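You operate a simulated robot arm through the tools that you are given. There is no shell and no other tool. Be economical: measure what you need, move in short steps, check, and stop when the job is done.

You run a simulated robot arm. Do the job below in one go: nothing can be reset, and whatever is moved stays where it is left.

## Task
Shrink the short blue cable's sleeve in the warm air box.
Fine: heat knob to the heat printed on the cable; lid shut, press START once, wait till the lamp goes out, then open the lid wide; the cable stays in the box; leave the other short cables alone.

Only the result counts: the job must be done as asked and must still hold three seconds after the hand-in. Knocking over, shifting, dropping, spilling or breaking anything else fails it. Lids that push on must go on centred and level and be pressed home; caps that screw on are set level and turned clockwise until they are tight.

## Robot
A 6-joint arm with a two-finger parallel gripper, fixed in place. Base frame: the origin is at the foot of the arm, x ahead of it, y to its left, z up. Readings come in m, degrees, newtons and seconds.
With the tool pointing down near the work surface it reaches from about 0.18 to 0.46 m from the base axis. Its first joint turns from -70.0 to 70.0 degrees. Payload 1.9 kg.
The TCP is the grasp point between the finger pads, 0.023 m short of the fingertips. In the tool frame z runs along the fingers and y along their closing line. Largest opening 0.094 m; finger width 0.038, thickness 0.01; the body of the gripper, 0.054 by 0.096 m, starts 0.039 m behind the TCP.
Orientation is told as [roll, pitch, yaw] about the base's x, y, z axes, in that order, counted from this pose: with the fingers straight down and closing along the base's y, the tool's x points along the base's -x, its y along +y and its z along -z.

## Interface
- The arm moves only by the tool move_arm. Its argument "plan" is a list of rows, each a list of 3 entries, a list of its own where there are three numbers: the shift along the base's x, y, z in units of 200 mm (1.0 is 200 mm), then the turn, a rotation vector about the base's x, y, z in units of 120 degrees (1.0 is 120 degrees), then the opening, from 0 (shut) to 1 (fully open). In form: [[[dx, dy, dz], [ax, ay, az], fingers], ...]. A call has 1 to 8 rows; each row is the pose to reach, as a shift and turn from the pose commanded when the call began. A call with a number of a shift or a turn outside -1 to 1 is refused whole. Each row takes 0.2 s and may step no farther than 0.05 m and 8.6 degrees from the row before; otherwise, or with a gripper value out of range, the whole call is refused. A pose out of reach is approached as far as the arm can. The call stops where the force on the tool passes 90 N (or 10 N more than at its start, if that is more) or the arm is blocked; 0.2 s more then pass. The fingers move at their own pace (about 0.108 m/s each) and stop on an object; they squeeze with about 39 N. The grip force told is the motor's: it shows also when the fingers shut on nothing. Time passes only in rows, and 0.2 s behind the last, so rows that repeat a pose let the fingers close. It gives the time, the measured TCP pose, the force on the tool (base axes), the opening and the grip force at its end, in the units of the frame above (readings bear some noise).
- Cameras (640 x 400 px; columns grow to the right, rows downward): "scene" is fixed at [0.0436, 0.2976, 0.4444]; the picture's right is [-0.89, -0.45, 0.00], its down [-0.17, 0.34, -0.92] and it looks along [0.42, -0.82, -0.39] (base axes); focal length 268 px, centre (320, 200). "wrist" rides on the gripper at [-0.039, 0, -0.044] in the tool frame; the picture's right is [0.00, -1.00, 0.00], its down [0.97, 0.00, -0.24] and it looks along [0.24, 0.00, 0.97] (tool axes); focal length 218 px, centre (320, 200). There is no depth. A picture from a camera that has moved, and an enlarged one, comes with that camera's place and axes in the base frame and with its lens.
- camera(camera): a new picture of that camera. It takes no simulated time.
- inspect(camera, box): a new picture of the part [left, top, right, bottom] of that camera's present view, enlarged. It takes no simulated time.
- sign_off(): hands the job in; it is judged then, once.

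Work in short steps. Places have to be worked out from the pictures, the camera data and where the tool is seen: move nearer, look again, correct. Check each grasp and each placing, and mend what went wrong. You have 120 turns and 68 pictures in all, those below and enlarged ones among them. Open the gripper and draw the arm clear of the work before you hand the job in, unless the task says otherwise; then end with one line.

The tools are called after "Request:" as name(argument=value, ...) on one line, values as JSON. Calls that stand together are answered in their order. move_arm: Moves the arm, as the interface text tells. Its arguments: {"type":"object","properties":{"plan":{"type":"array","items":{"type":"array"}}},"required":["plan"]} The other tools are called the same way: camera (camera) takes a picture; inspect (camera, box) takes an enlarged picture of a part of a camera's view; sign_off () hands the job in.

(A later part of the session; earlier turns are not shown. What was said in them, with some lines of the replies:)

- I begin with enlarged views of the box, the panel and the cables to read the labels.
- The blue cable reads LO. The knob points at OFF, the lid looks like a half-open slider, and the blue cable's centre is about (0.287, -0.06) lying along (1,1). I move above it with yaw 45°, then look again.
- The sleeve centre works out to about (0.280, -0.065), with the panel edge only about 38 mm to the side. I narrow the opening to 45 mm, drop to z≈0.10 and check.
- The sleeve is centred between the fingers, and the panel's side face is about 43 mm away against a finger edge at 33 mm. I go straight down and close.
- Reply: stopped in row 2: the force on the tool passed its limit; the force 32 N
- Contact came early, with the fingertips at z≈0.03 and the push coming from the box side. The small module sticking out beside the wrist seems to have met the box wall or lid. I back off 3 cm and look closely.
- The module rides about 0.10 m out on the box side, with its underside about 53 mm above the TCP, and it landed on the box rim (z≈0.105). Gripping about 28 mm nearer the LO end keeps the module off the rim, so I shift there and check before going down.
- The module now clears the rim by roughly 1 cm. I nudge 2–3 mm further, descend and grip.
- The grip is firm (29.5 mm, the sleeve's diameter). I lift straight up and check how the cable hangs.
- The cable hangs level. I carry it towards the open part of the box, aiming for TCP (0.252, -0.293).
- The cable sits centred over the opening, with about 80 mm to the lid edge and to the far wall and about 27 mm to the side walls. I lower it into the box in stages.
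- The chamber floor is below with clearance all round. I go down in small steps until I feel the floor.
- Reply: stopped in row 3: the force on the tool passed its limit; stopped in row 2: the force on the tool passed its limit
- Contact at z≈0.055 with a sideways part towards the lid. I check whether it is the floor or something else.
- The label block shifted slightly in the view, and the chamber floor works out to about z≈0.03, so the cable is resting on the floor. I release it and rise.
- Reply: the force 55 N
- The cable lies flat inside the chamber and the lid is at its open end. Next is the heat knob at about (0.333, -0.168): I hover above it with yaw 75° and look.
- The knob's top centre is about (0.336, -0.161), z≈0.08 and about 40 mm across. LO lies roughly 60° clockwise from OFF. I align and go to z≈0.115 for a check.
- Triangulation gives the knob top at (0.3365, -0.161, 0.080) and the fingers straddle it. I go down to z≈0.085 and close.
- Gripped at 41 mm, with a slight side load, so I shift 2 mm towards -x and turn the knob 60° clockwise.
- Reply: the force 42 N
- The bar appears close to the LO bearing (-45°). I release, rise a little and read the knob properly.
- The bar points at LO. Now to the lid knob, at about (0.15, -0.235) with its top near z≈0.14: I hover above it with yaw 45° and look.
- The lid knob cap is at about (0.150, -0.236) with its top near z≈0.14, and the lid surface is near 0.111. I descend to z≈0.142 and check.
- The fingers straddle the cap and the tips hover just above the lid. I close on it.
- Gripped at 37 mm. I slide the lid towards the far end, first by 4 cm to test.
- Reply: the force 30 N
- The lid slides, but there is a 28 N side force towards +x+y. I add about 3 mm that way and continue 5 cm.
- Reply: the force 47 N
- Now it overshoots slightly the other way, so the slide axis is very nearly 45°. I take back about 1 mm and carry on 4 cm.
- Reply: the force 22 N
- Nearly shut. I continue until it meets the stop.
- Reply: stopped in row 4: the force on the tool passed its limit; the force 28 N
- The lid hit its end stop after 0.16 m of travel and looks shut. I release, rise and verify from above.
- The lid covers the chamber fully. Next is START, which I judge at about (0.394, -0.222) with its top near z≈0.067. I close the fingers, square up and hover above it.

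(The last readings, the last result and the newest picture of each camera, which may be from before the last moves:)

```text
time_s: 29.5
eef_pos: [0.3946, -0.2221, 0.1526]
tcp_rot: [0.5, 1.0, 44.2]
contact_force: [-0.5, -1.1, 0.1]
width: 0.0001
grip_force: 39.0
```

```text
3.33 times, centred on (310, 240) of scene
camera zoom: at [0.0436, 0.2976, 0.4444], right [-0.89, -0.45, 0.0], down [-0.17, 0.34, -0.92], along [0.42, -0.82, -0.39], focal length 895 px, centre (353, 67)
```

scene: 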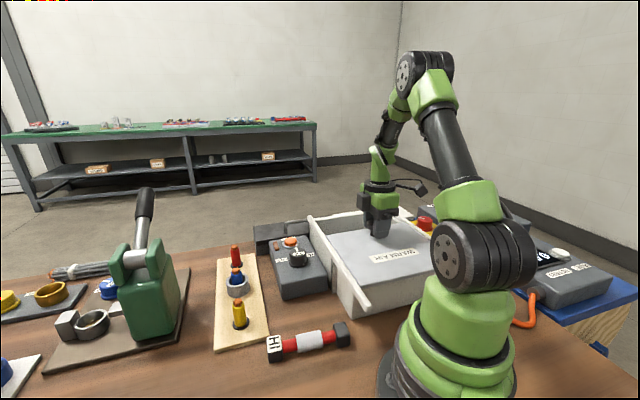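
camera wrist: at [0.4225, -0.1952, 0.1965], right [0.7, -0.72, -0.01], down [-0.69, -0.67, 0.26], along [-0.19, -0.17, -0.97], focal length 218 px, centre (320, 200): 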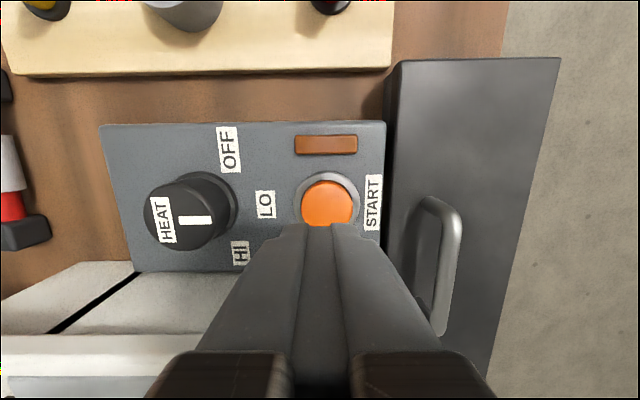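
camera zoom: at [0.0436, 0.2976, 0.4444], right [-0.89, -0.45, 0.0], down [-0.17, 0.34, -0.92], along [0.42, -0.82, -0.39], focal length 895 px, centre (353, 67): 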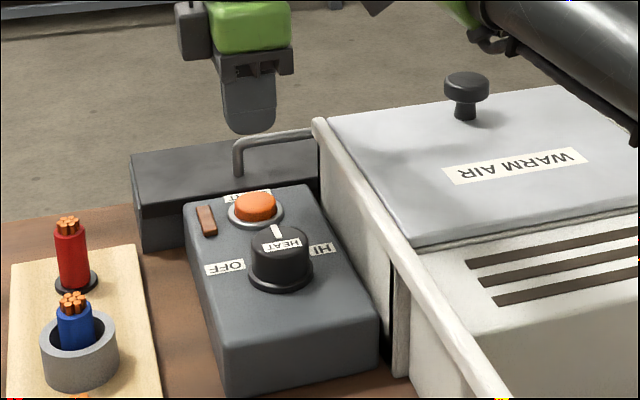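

The knob bar points at LO and the fingers are closed. The button centre refines to about (0.397, -0.223). I go down to just above it, then press gently.

Request:
move_arm(plan=[[[0.012, -0.005, -0.14], [0, 0, 0], 0], [[0.012, -0.005, -0.26], [0, 0, 0], 0], [[0.012, -0.005, -0.26], [0, 0, 0], 0]])

Request:
inspect(camera="scene", box=[240, 180, 380, 300])

Request:
camera(camera="wrist")

```text
time_s: 30.3
eef_pos: [0.3967, -0.225, 0.101]
tcp_rot: [0.3, 0.9, 44.0]
contact_force: [0.4, 0.5, -0.1]
width: 0.0001
grip_force: 39.4
```

```text
3.33 times, centred on (310, 240) of scene
camera zoom: at [0.0436, 0.2976, 0.4444], right [-0.89, -0.45, 0.0], down [-0.17, 0.34, -0.92], along [0.42, -0.82, -0.39], focal length 895 px, centre (353, 67)
```

zoom: 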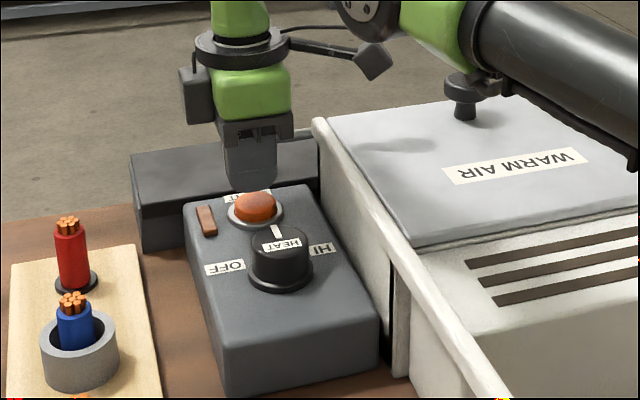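

```text
25 pictures are left
camera wrist: at [0.4248, -0.1964, 0.1443], right [0.7, -0.72, -0.01], down [-0.69, -0.67, 0.26], along [-0.19, -0.17, -0.97], focal length 218 px, centre (320, 200)
```

wrist: 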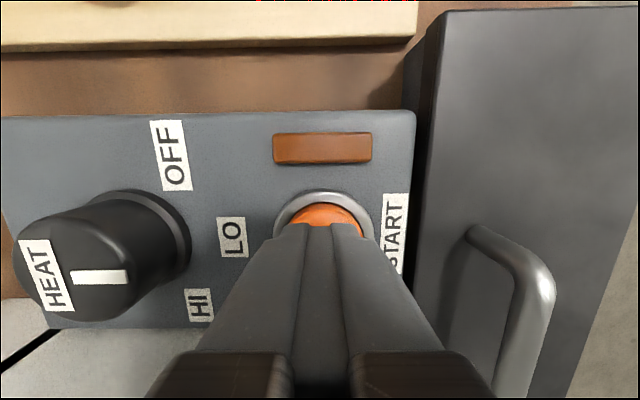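

The fingertips are centred over the button. I press down in small steps.

Request:
move_arm(plan=[[[0.003, 0.004, -0.02], [0, 0, 0], 0], [[0.003, 0.004, -0.04], [0, 0, 0], 0], [[0.003, 0.004, -0.06], [0, 0, 0], 0], [[0.003, 0.004, -0.075], [0, 0, 0], 0]])

Request:
inspect(camera="scene", box=[240, 180, 380, 300])

```text
time_s: 31.3
eef_pos: [0.3978, -0.2225, 0.0845]
tcp_rot: [0.3, 0.9, 44.3]
contact_force: [0.2, -0.3, 0.4]
width: 0.0001
grip_force: 39.3
```

```text
3.33 times, centred on (310, 240) of scene
camera zoom: at [0.0436, 0.2976, 0.4444], right [-0.89, -0.45, 0.0], down [-0.17, 0.34, -0.92], along [0.42, -0.82, -0.39], focal length 895 px, centre (353, 67)
```

zoom: 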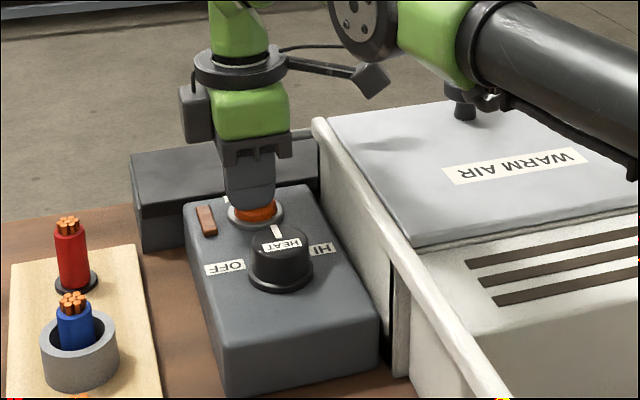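

No contact yet (tips at z≈0.061). I continue in 2 mm steps.

Request:
move_arm(plan=[[[0, 0, -0.01], [0, 0, 0], 0], [[0, 0, -0.02], [0, 0, 0], 0], [[0, 0, -0.03], [0, 0, 0], 0]])

Request:
inspect(camera="scene", box=[270, 215, 340, 265])

```text
time_s: 32.1
eef_pos: [0.3991, -0.223, 0.0804]
tcp_rot: [0.4, 0.9, 44.1]
contact_force: [-1.5, 3.3, 6.6]
width: 0.0001
grip_force: 39.0
```

```text
8.00 times, centred on (305, 240) of scene
camera zoom: at [0.0436, 0.2976, 0.4444], right [-0.89, -0.45, 0.0], down [-0.17, 0.34, -0.92], along [0.42, -0.82, -0.39], focal length 2148 px, centre (440, -120)
```

zoom: 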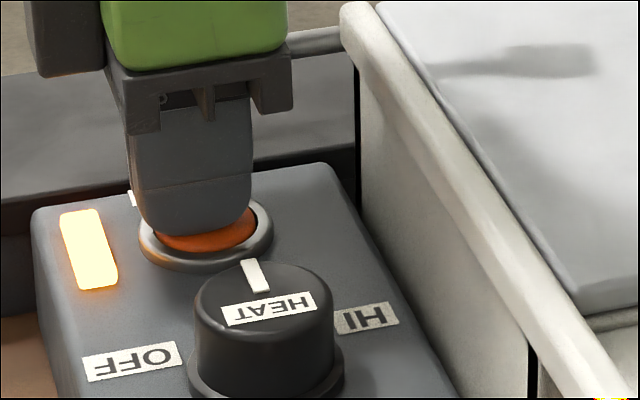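

The lamp is lit, so the press registered. I rise straight off the button and wait.

Request:
move_arm(plan=[[[0, 0, 0.1], [0, 0, 0], 0], [[0, 0, 0.3], [0, 0, 0], 0], [[0, 0, 0.5], [0, 0, 0], 0], [[0, 0, 0.6], [0, 0, 0], 0], [[0, 0, 0.6], [0, 0, 0], 0], [[0, 0, 0.6], [0, 0, 0], 0], [[0, 0, 0.6], [0, 0, 0], 0], [[0, 0, 0.6], [0, 0, 0], 0]])

Request:
camera(camera="wrist")

```text
time_s: 33.9
eef_pos: [0.3931, -0.2235, 0.1982]
tcp_rot: [0.5, 0.9, 44.0]
contact_force: [-0.2, 0.2, 0.1]
width: 0.0001
grip_force: 39.6
out of reach, approached as far as the arm can: row 4, 5
```

```text
22 pictures are left
camera wrist: at [0.4208, -0.1955, 0.2425], right [0.7, -0.72, -0.01], down [-0.69, -0.67, 0.26], along [-0.19, -0.17, -0.97], focal length 218 px, centre (320, 200)
```

wrist: 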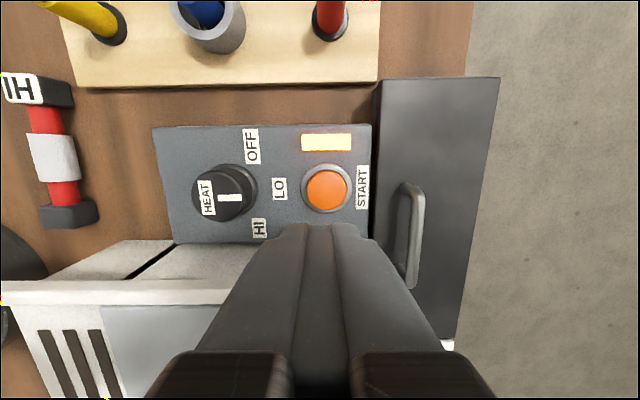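

The lamp is still lit, so I wait in place.

Request:
move_arm(plan=[[[0, 0, 0], [0, 0, 0], 0], [[0, 0, 0], [0, 0, 0], 0], [[0, 0, 0], [0, 0, 0], 0], [[0, 0, 0], [0, 0, 0], 0], [[0, 0, 0], [0, 0, 0], 0], [[0, 0, 0], [0, 0, 0], 0], [[0, 0, 0], [0, 0, 0], 0], [[0, 0, 0], [0, 0, 0], 0]])

Request:
move_arm(plan=[[[0, 0, 0], [0, 0, 0], 0], [[0, 0, 0], [0, 0, 0], 0], [[0, 0, 0], [0, 0, 0], 0], [[0, 0, 0], [0, 0, 0], 0], [[0, 0, 0], [0, 0, 0], 0], [[0, 0, 0], [0, 0, 0], 0], [[0, 0, 0], [0, 0, 0], 0], [[0, 0, 0], [0, 0, 0], 0]])

Request:
inspect(camera="scene", box=[270, 215, 340, 265])

```text
time_s: 35.7
eef_pos: [0.3929, -0.2233, 0.1998]
tcp_rot: [0.4, 0.9, 44.0]
contact_force: [0.1, -0.3, -0.6]
width: 0.0001
grip_force: 39.4
```

```text
time_s: 37.5
eef_pos: [0.3922, -0.2227, 0.1989]
tcp_rot: [0.6, 0.9, 44.2]
contact_force: [-0.1, -0.4, 0.0]
width: 0.0
grip_force: 39.5
```

```text
8.00 times, centred on (305, 240) of scene
camera zoom: at [0.0436, 0.2976, 0.4444], right [-0.89, -0.45, 0.0], down [-0.17, 0.34, -0.92], along [0.42, -0.82, -0.39], focal length 2148 px, centre (440, -120)
```

zoom: 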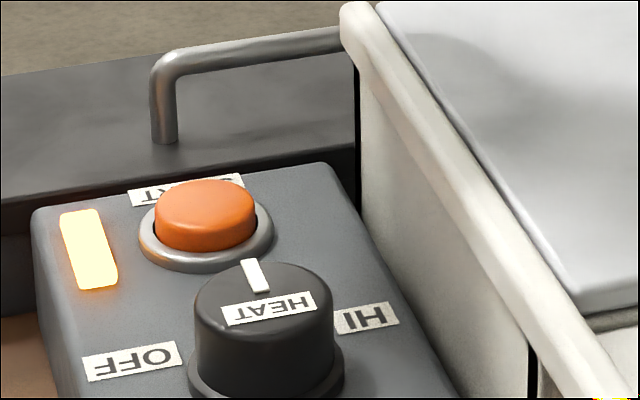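

Still lit. Meanwhile I move to hover above the lid knob with the fingers open.

Request:
move_arm(plan=[[[-0.13, -0.12, 0.03], [0, 0, 0], 0.2], [[-0.27, -0.25, 0.05], [0, 0, 0], 0.5], [[-0.4, -0.38, 0.05], [0, 0, 0], 0.7], [[-0.53, -0.51, 0.05], [0, 0, 0], 0.7], [[-0.65, -0.635, 0.05], [-0.003, -0.006, 0.005], 0.7], [[-0.65, -0.635, 0.05], [-0.003, -0.006, 0.005], 0.7], [[-0.65, -0.635, 0.05], [-0.003, -0.006, 0.005], 0.7], [[-0.65, -0.635, 0.05], [-0.003, -0.006, 0.005], 0.7]])

Request:
move_arm(plan=[[[0, 0, 0], [0, 0, 0], 0.7], [[0, 0, 0], [0, 0, 0], 0.7], [[0, 0, 0], [0, 0, 0], 0.7], [[0, 0, 0], [0, 0, 0], 0.7], [[0, 0, 0], [0, 0, 0], 0.7], [[0, 0, 0], [0, 0, 0], 0.7], [[0, 0, 0], [0, 0, 0], 0.7], [[0, 0, 0], [0, 0, 0], 0.7]])

Request:
camera(camera="scene")

Request:
camera(camera="wrist")

```text
time_s: 39.3
eef_pos: [0.2658, -0.3497, 0.2094]
tcp_rot: [-0.4, 0.8, 44.7]
contact_force: [0.9, 0.1, 0.6]
width: 0.0657
grip_force: 0.0
```

```text
time_s: 41.1
eef_pos: [0.2663, -0.3501, 0.2095]
tcp_rot: [-0.3, 0.6, 44.6]
contact_force: [-0.2, 0.5, 0.3]
width: 0.0658
grip_force: 0.0
```

```text
20 pictures are left
```

scene: 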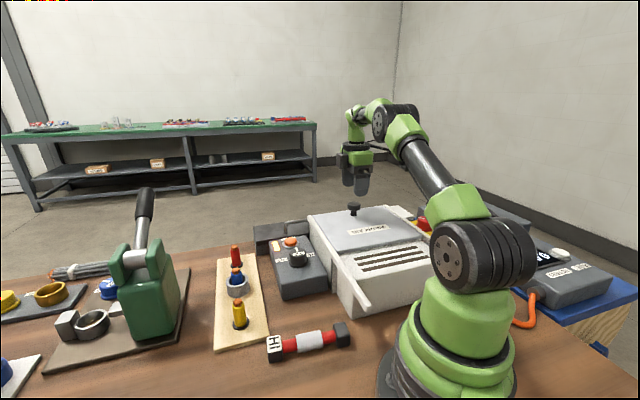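

```text
19 pictures are left
camera wrist: at [0.2928, -0.3218, 0.2536], right [0.7, -0.71, 0.01], down [-0.69, -0.68, 0.25], along [-0.17, -0.18, -0.97], focal length 218 px, centre (320, 200)
```

wrist: 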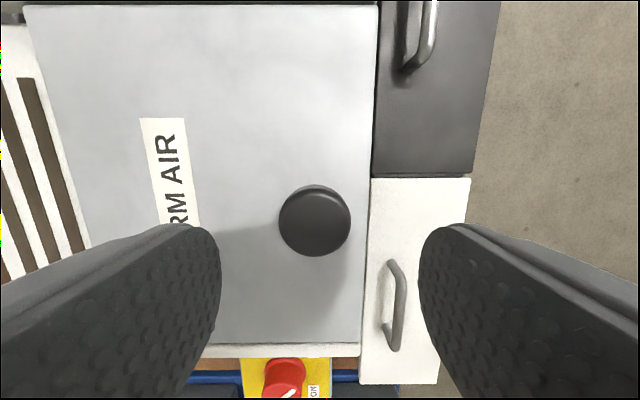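

I check the lamp.

Request:
inspect(camera="scene", box=[270, 215, 340, 265])

```text
8.00 times, centred on (305, 240) of scene
camera zoom: at [0.0436, 0.2976, 0.4444], right [-0.89, -0.45, 0.0], down [-0.17, 0.34, -0.92], along [0.42, -0.82, -0.39], focal length 2148 px, centre (440, -120)
```

zoom: 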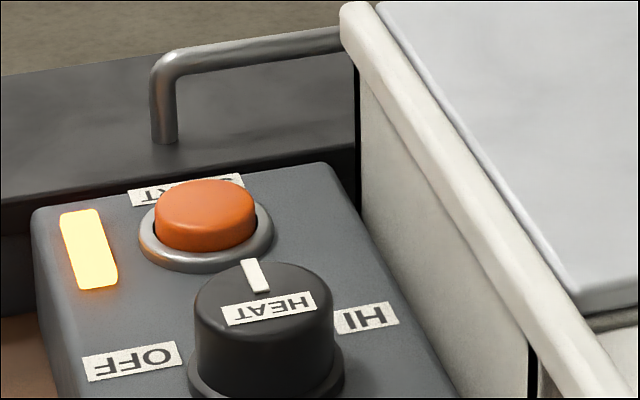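

Still lit, so I keep waiting.

Request:
move_arm(plan=[[[0, 0, 0], [0, 0, 0], 0.7], [[0, 0, 0], [0, 0, 0], 0.7], [[0, 0, 0], [0, 0, 0], 0.7], [[0, 0, 0], [0, 0, 0], 0.7], [[0, 0, 0], [0, 0, 0], 0.7], [[0, 0, 0], [0, 0, 0], 0.7], [[0, 0, 0], [0, 0, 0], 0.7], [[0, 0, 0], [0, 0, 0], 0.7]])

Request:
move_arm(plan=[[[0, 0, 0], [0, 0, 0], 0.7], [[0, 0, 0], [0, 0, 0], 0.7], [[0, 0, 0], [0, 0, 0], 0.7], [[0, 0, 0], [0, 0, 0], 0.7], [[0, 0, 0], [0, 0, 0], 0.7], [[0, 0, 0], [0, 0, 0], 0.7], [[0, 0, 0], [0, 0, 0], 0.7], [[0, 0, 0], [0, 0, 0], 0.7]])

Request:
move_arm(plan=[[[0, 0, 0], [0, 0, 0], 0.7], [[0, 0, 0], [0, 0, 0], 0.7], [[0, 0, 0], [0, 0, 0], 0.7], [[0, 0, 0], [0, 0, 0], 0.7], [[0, 0, 0], [0, 0, 0], 0.7], [[0, 0, 0], [0, 0, 0], 0.7], [[0, 0, 0], [0, 0, 0], 0.7], [[0, 0, 0], [0, 0, 0], 0.7]])

Request:
inspect(camera="scene", box=[270, 215, 340, 265])

```text
time_s: 42.9
eef_pos: [0.2655, -0.3493, 0.2091]
tcp_rot: [-0.3, 0.6, 44.7]
contact_force: [-0.2, 0.8, 0.3]
width: 0.0656
grip_force: 0.1
```

```text
time_s: 44.7
eef_pos: [0.2655, -0.3503, 0.2101]
tcp_rot: [-0.3, 0.7, 44.7]
contact_force: [0.2, 0.3, 0.3]
width: 0.066
grip_force: 0.2
```

```text
time_s: 46.5
eef_pos: [0.2662, -0.3489, 0.2083]
tcp_rot: [-0.2, 0.7, 44.7]
contact_force: [0.5, -1.6, 0.7]
width: 0.0656
grip_force: 0.0
```

```text
8.00 times, centred on (305, 240) of scene
camera zoom: at [0.0436, 0.2976, 0.4444], right [-0.89, -0.45, 0.0], down [-0.17, 0.34, -0.92], along [0.42, -0.82, -0.39], focal length 2148 px, centre (440, -120)
```

zoom: 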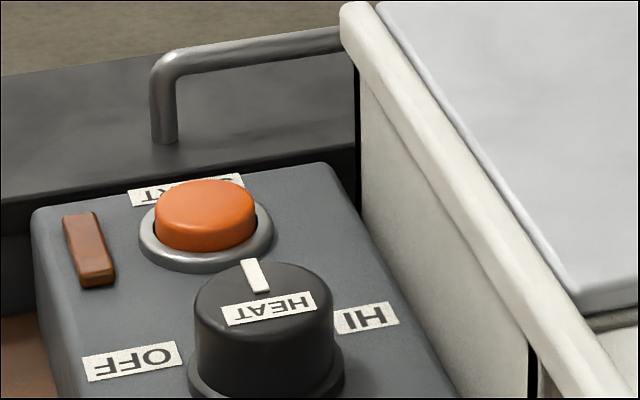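

The lamp is out. I go down over the lid knob at (0.2615, -0.3503) and grip it.

Request:
move_arm(plan=[[[-0.022, -0.004, -0.12], [0, 0, 0], 0.7], [[-0.022, -0.004, -0.24], [0, 0, 0], 0.7], [[-0.022, -0.004, -0.33], [0, 0, 0], 0.7], [[-0.022, -0.004, -0.33], [0, 0, 0], 0.7], [[-0.022, -0.004, -0.33], [0, 0, 0], 0.2], [[-0.022, -0.004, -0.33], [0, 0, 0], 0.2], [[-0.022, -0.004, -0.33], [0, 0, 0], 0.2]])

Request:
inspect(camera="scene", box=[300, 180, 460, 300])

```text
time_s: 48.1
eef_pos: [0.2623, -0.3499, 0.1434]
tcp_rot: [0.1, 0.7, 44.6]
contact_force: [-24.9, 23.8, 9.2]
width: 0.0371
grip_force: 44.7
```

```text
3.33 times, centred on (380, 240) of scene
camera zoom: at [0.0436, 0.2976, 0.4444], right [-0.89, -0.45, 0.0], down [-0.17, 0.34, -0.92], along [0.42, -0.82, -0.39], focal length 895 px, centre (120, 67)
```

zoom: 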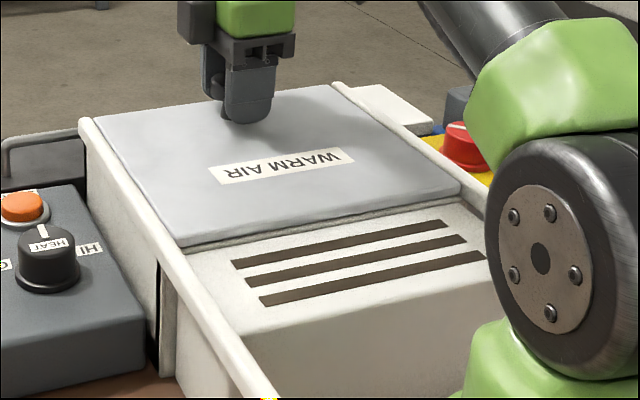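

Gripped. I pull the lid back along the box, 5 cm first.

Request:
move_arm(plan=[[[-0.04, 0.04, 0], [0, 0, 0], 0.2], [[-0.09, 0.09, 0], [0, 0, 0], 0.2], [[-0.14, 0.14, 0], [0, 0, 0], 0.2], [[-0.19, 0.19, 0], [0, 0, 0], 0.2]])

```text
time_s: 49.1
eef_pos: [0.2248, -0.3121, 0.1438]
tcp_rot: [-0.5, 1.0, 44.8]
contact_force: [-29.8, -31.0, 2.2]
width: 0.0371
grip_force: 44.4
```

The lid moves. There is a side load towards -x-y, so I shift 1 mm that way and go on 5 cm.

Request:
move_arm(plan=[[[-0.045, 0.033, 0], [0, 0, 0], 0.2], [[-0.095, 0.083, 0], [0, 0, 0], 0.2], [[-0.145, 0.133, 0], [0, 0, 0], 0.2], [[-0.195, 0.183, 0], [0, 0, 0], 0.2]])

```text
time_s: 50.1
eef_pos: [0.187, -0.2747, 0.1449]
tcp_rot: [-0.5, 0.8, 44.8]
contact_force: [-20.5, -23.0, 19.4]
width: 0.0371
grip_force: 44.8
```

I continue with another small correction and stop at about the original open position.

Request:
move_arm(plan=[[[-0.045, 0.033, 0], [0, 0, 0], 0.2], [[-0.095, 0.083, 0], [0, 0, 0], 0.2], [[-0.145, 0.133, 0], [0, 0, 0], 0.2], [[-0.18, 0.168, 0], [0, 0, 0], 0.2], [[-0.2, 0.188, 0], [0, 0, 0], 0.2]])

Request:
inspect(camera="scene", box=[300, 180, 460, 300])

```text
time_s: 51.3
eef_pos: [0.1472, -0.2355, 0.143]
tcp_rot: [-0.1, 0.5, 44.7]
contact_force: [35.6, 33.1, 1.7]
width: 0.0372
grip_force: 45.0
```

```text
3.33 times, centred on (380, 240) of scene
camera zoom: at [0.0436, 0.2976, 0.4444], right [-0.89, -0.45, 0.0], down [-0.17, 0.34, -0.92], along [0.42, -0.82, -0.39], focal length 895 px, centre (120, 67)
```

zoom: 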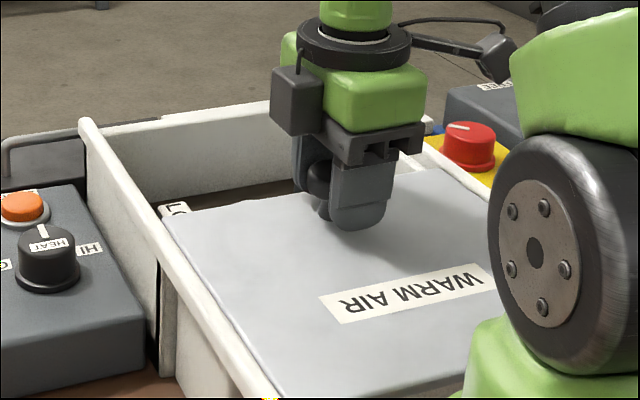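

The lid is back at, slightly past, its original open position. I ease the side load, release and rise clear.

Request:
move_arm(plan=[[[0.006, 0.006, 0], [0, 0, 0], 0.2], [[0.006, 0.006, 0], [0, 0, 0], 0.7], [[0.006, 0.006, 0], [0, 0, 0], 0.7], [[0.006, 0.006, 0.12], [0, 0, 0], 0.7], [[0.006, 0.006, 0.3], [0, 0, 0], 0.7], [[0.1, 0.006, 0.5], [0, 0, 0], 0.7], [[0.2, 0.006, 0.7], [0, 0, 0], 0.7], [[0.3, 0.006, 0.85], [0, 0, 0], 0.7]])

Request:
camera(camera="wrist")

Request:
camera(camera="scene")

```text
time_s: 53.1
eef_pos: [0.2052, -0.2379, 0.3095]
tcp_rot: [-0.3, 0.7, 44.8]
contact_force: [0.4, -0.5, -0.5]
width: 0.0658
grip_force: 0.0
```

```text
14 pictures are left
camera wrist: at [0.2324, -0.2101, 0.3552], right [0.7, -0.71, 0.01], down [-0.69, -0.68, 0.25], along [-0.17, -0.18, -0.97], focal length 218 px, centre (320, 200)
```

wrist: 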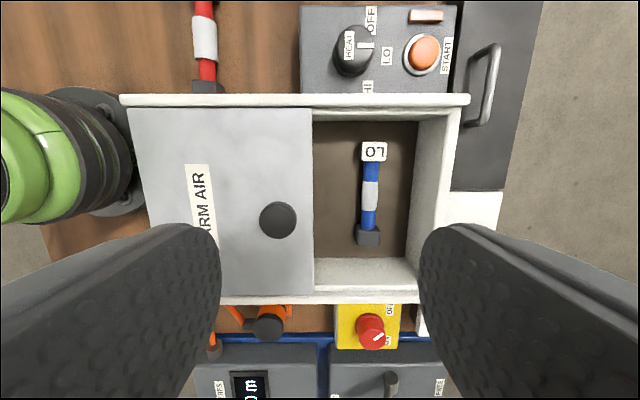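

```text
13 pictures are left
```

scene: 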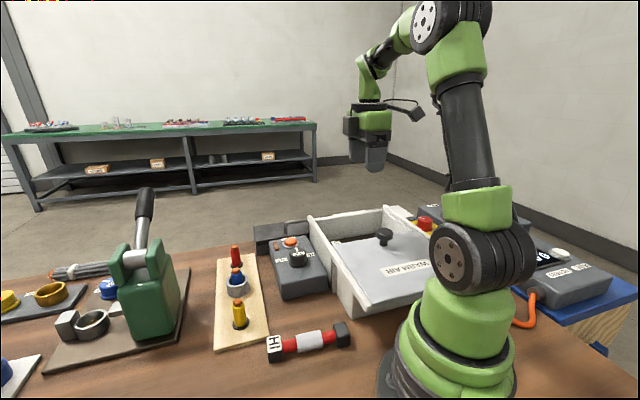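

The sleeve has shrunk to nearly the cable's thickness. The lid is wide open, the cable lies in the box, the other things are in place and the arm is clear, so I hand the job in.

Request:
sign_off()

```text
The job is handed in.
```

The blue cable's sleeve has been shrunk at LO heat with one START press; the cable is still in the box, the lid is wide open, and the red HI cable was left where it lay.
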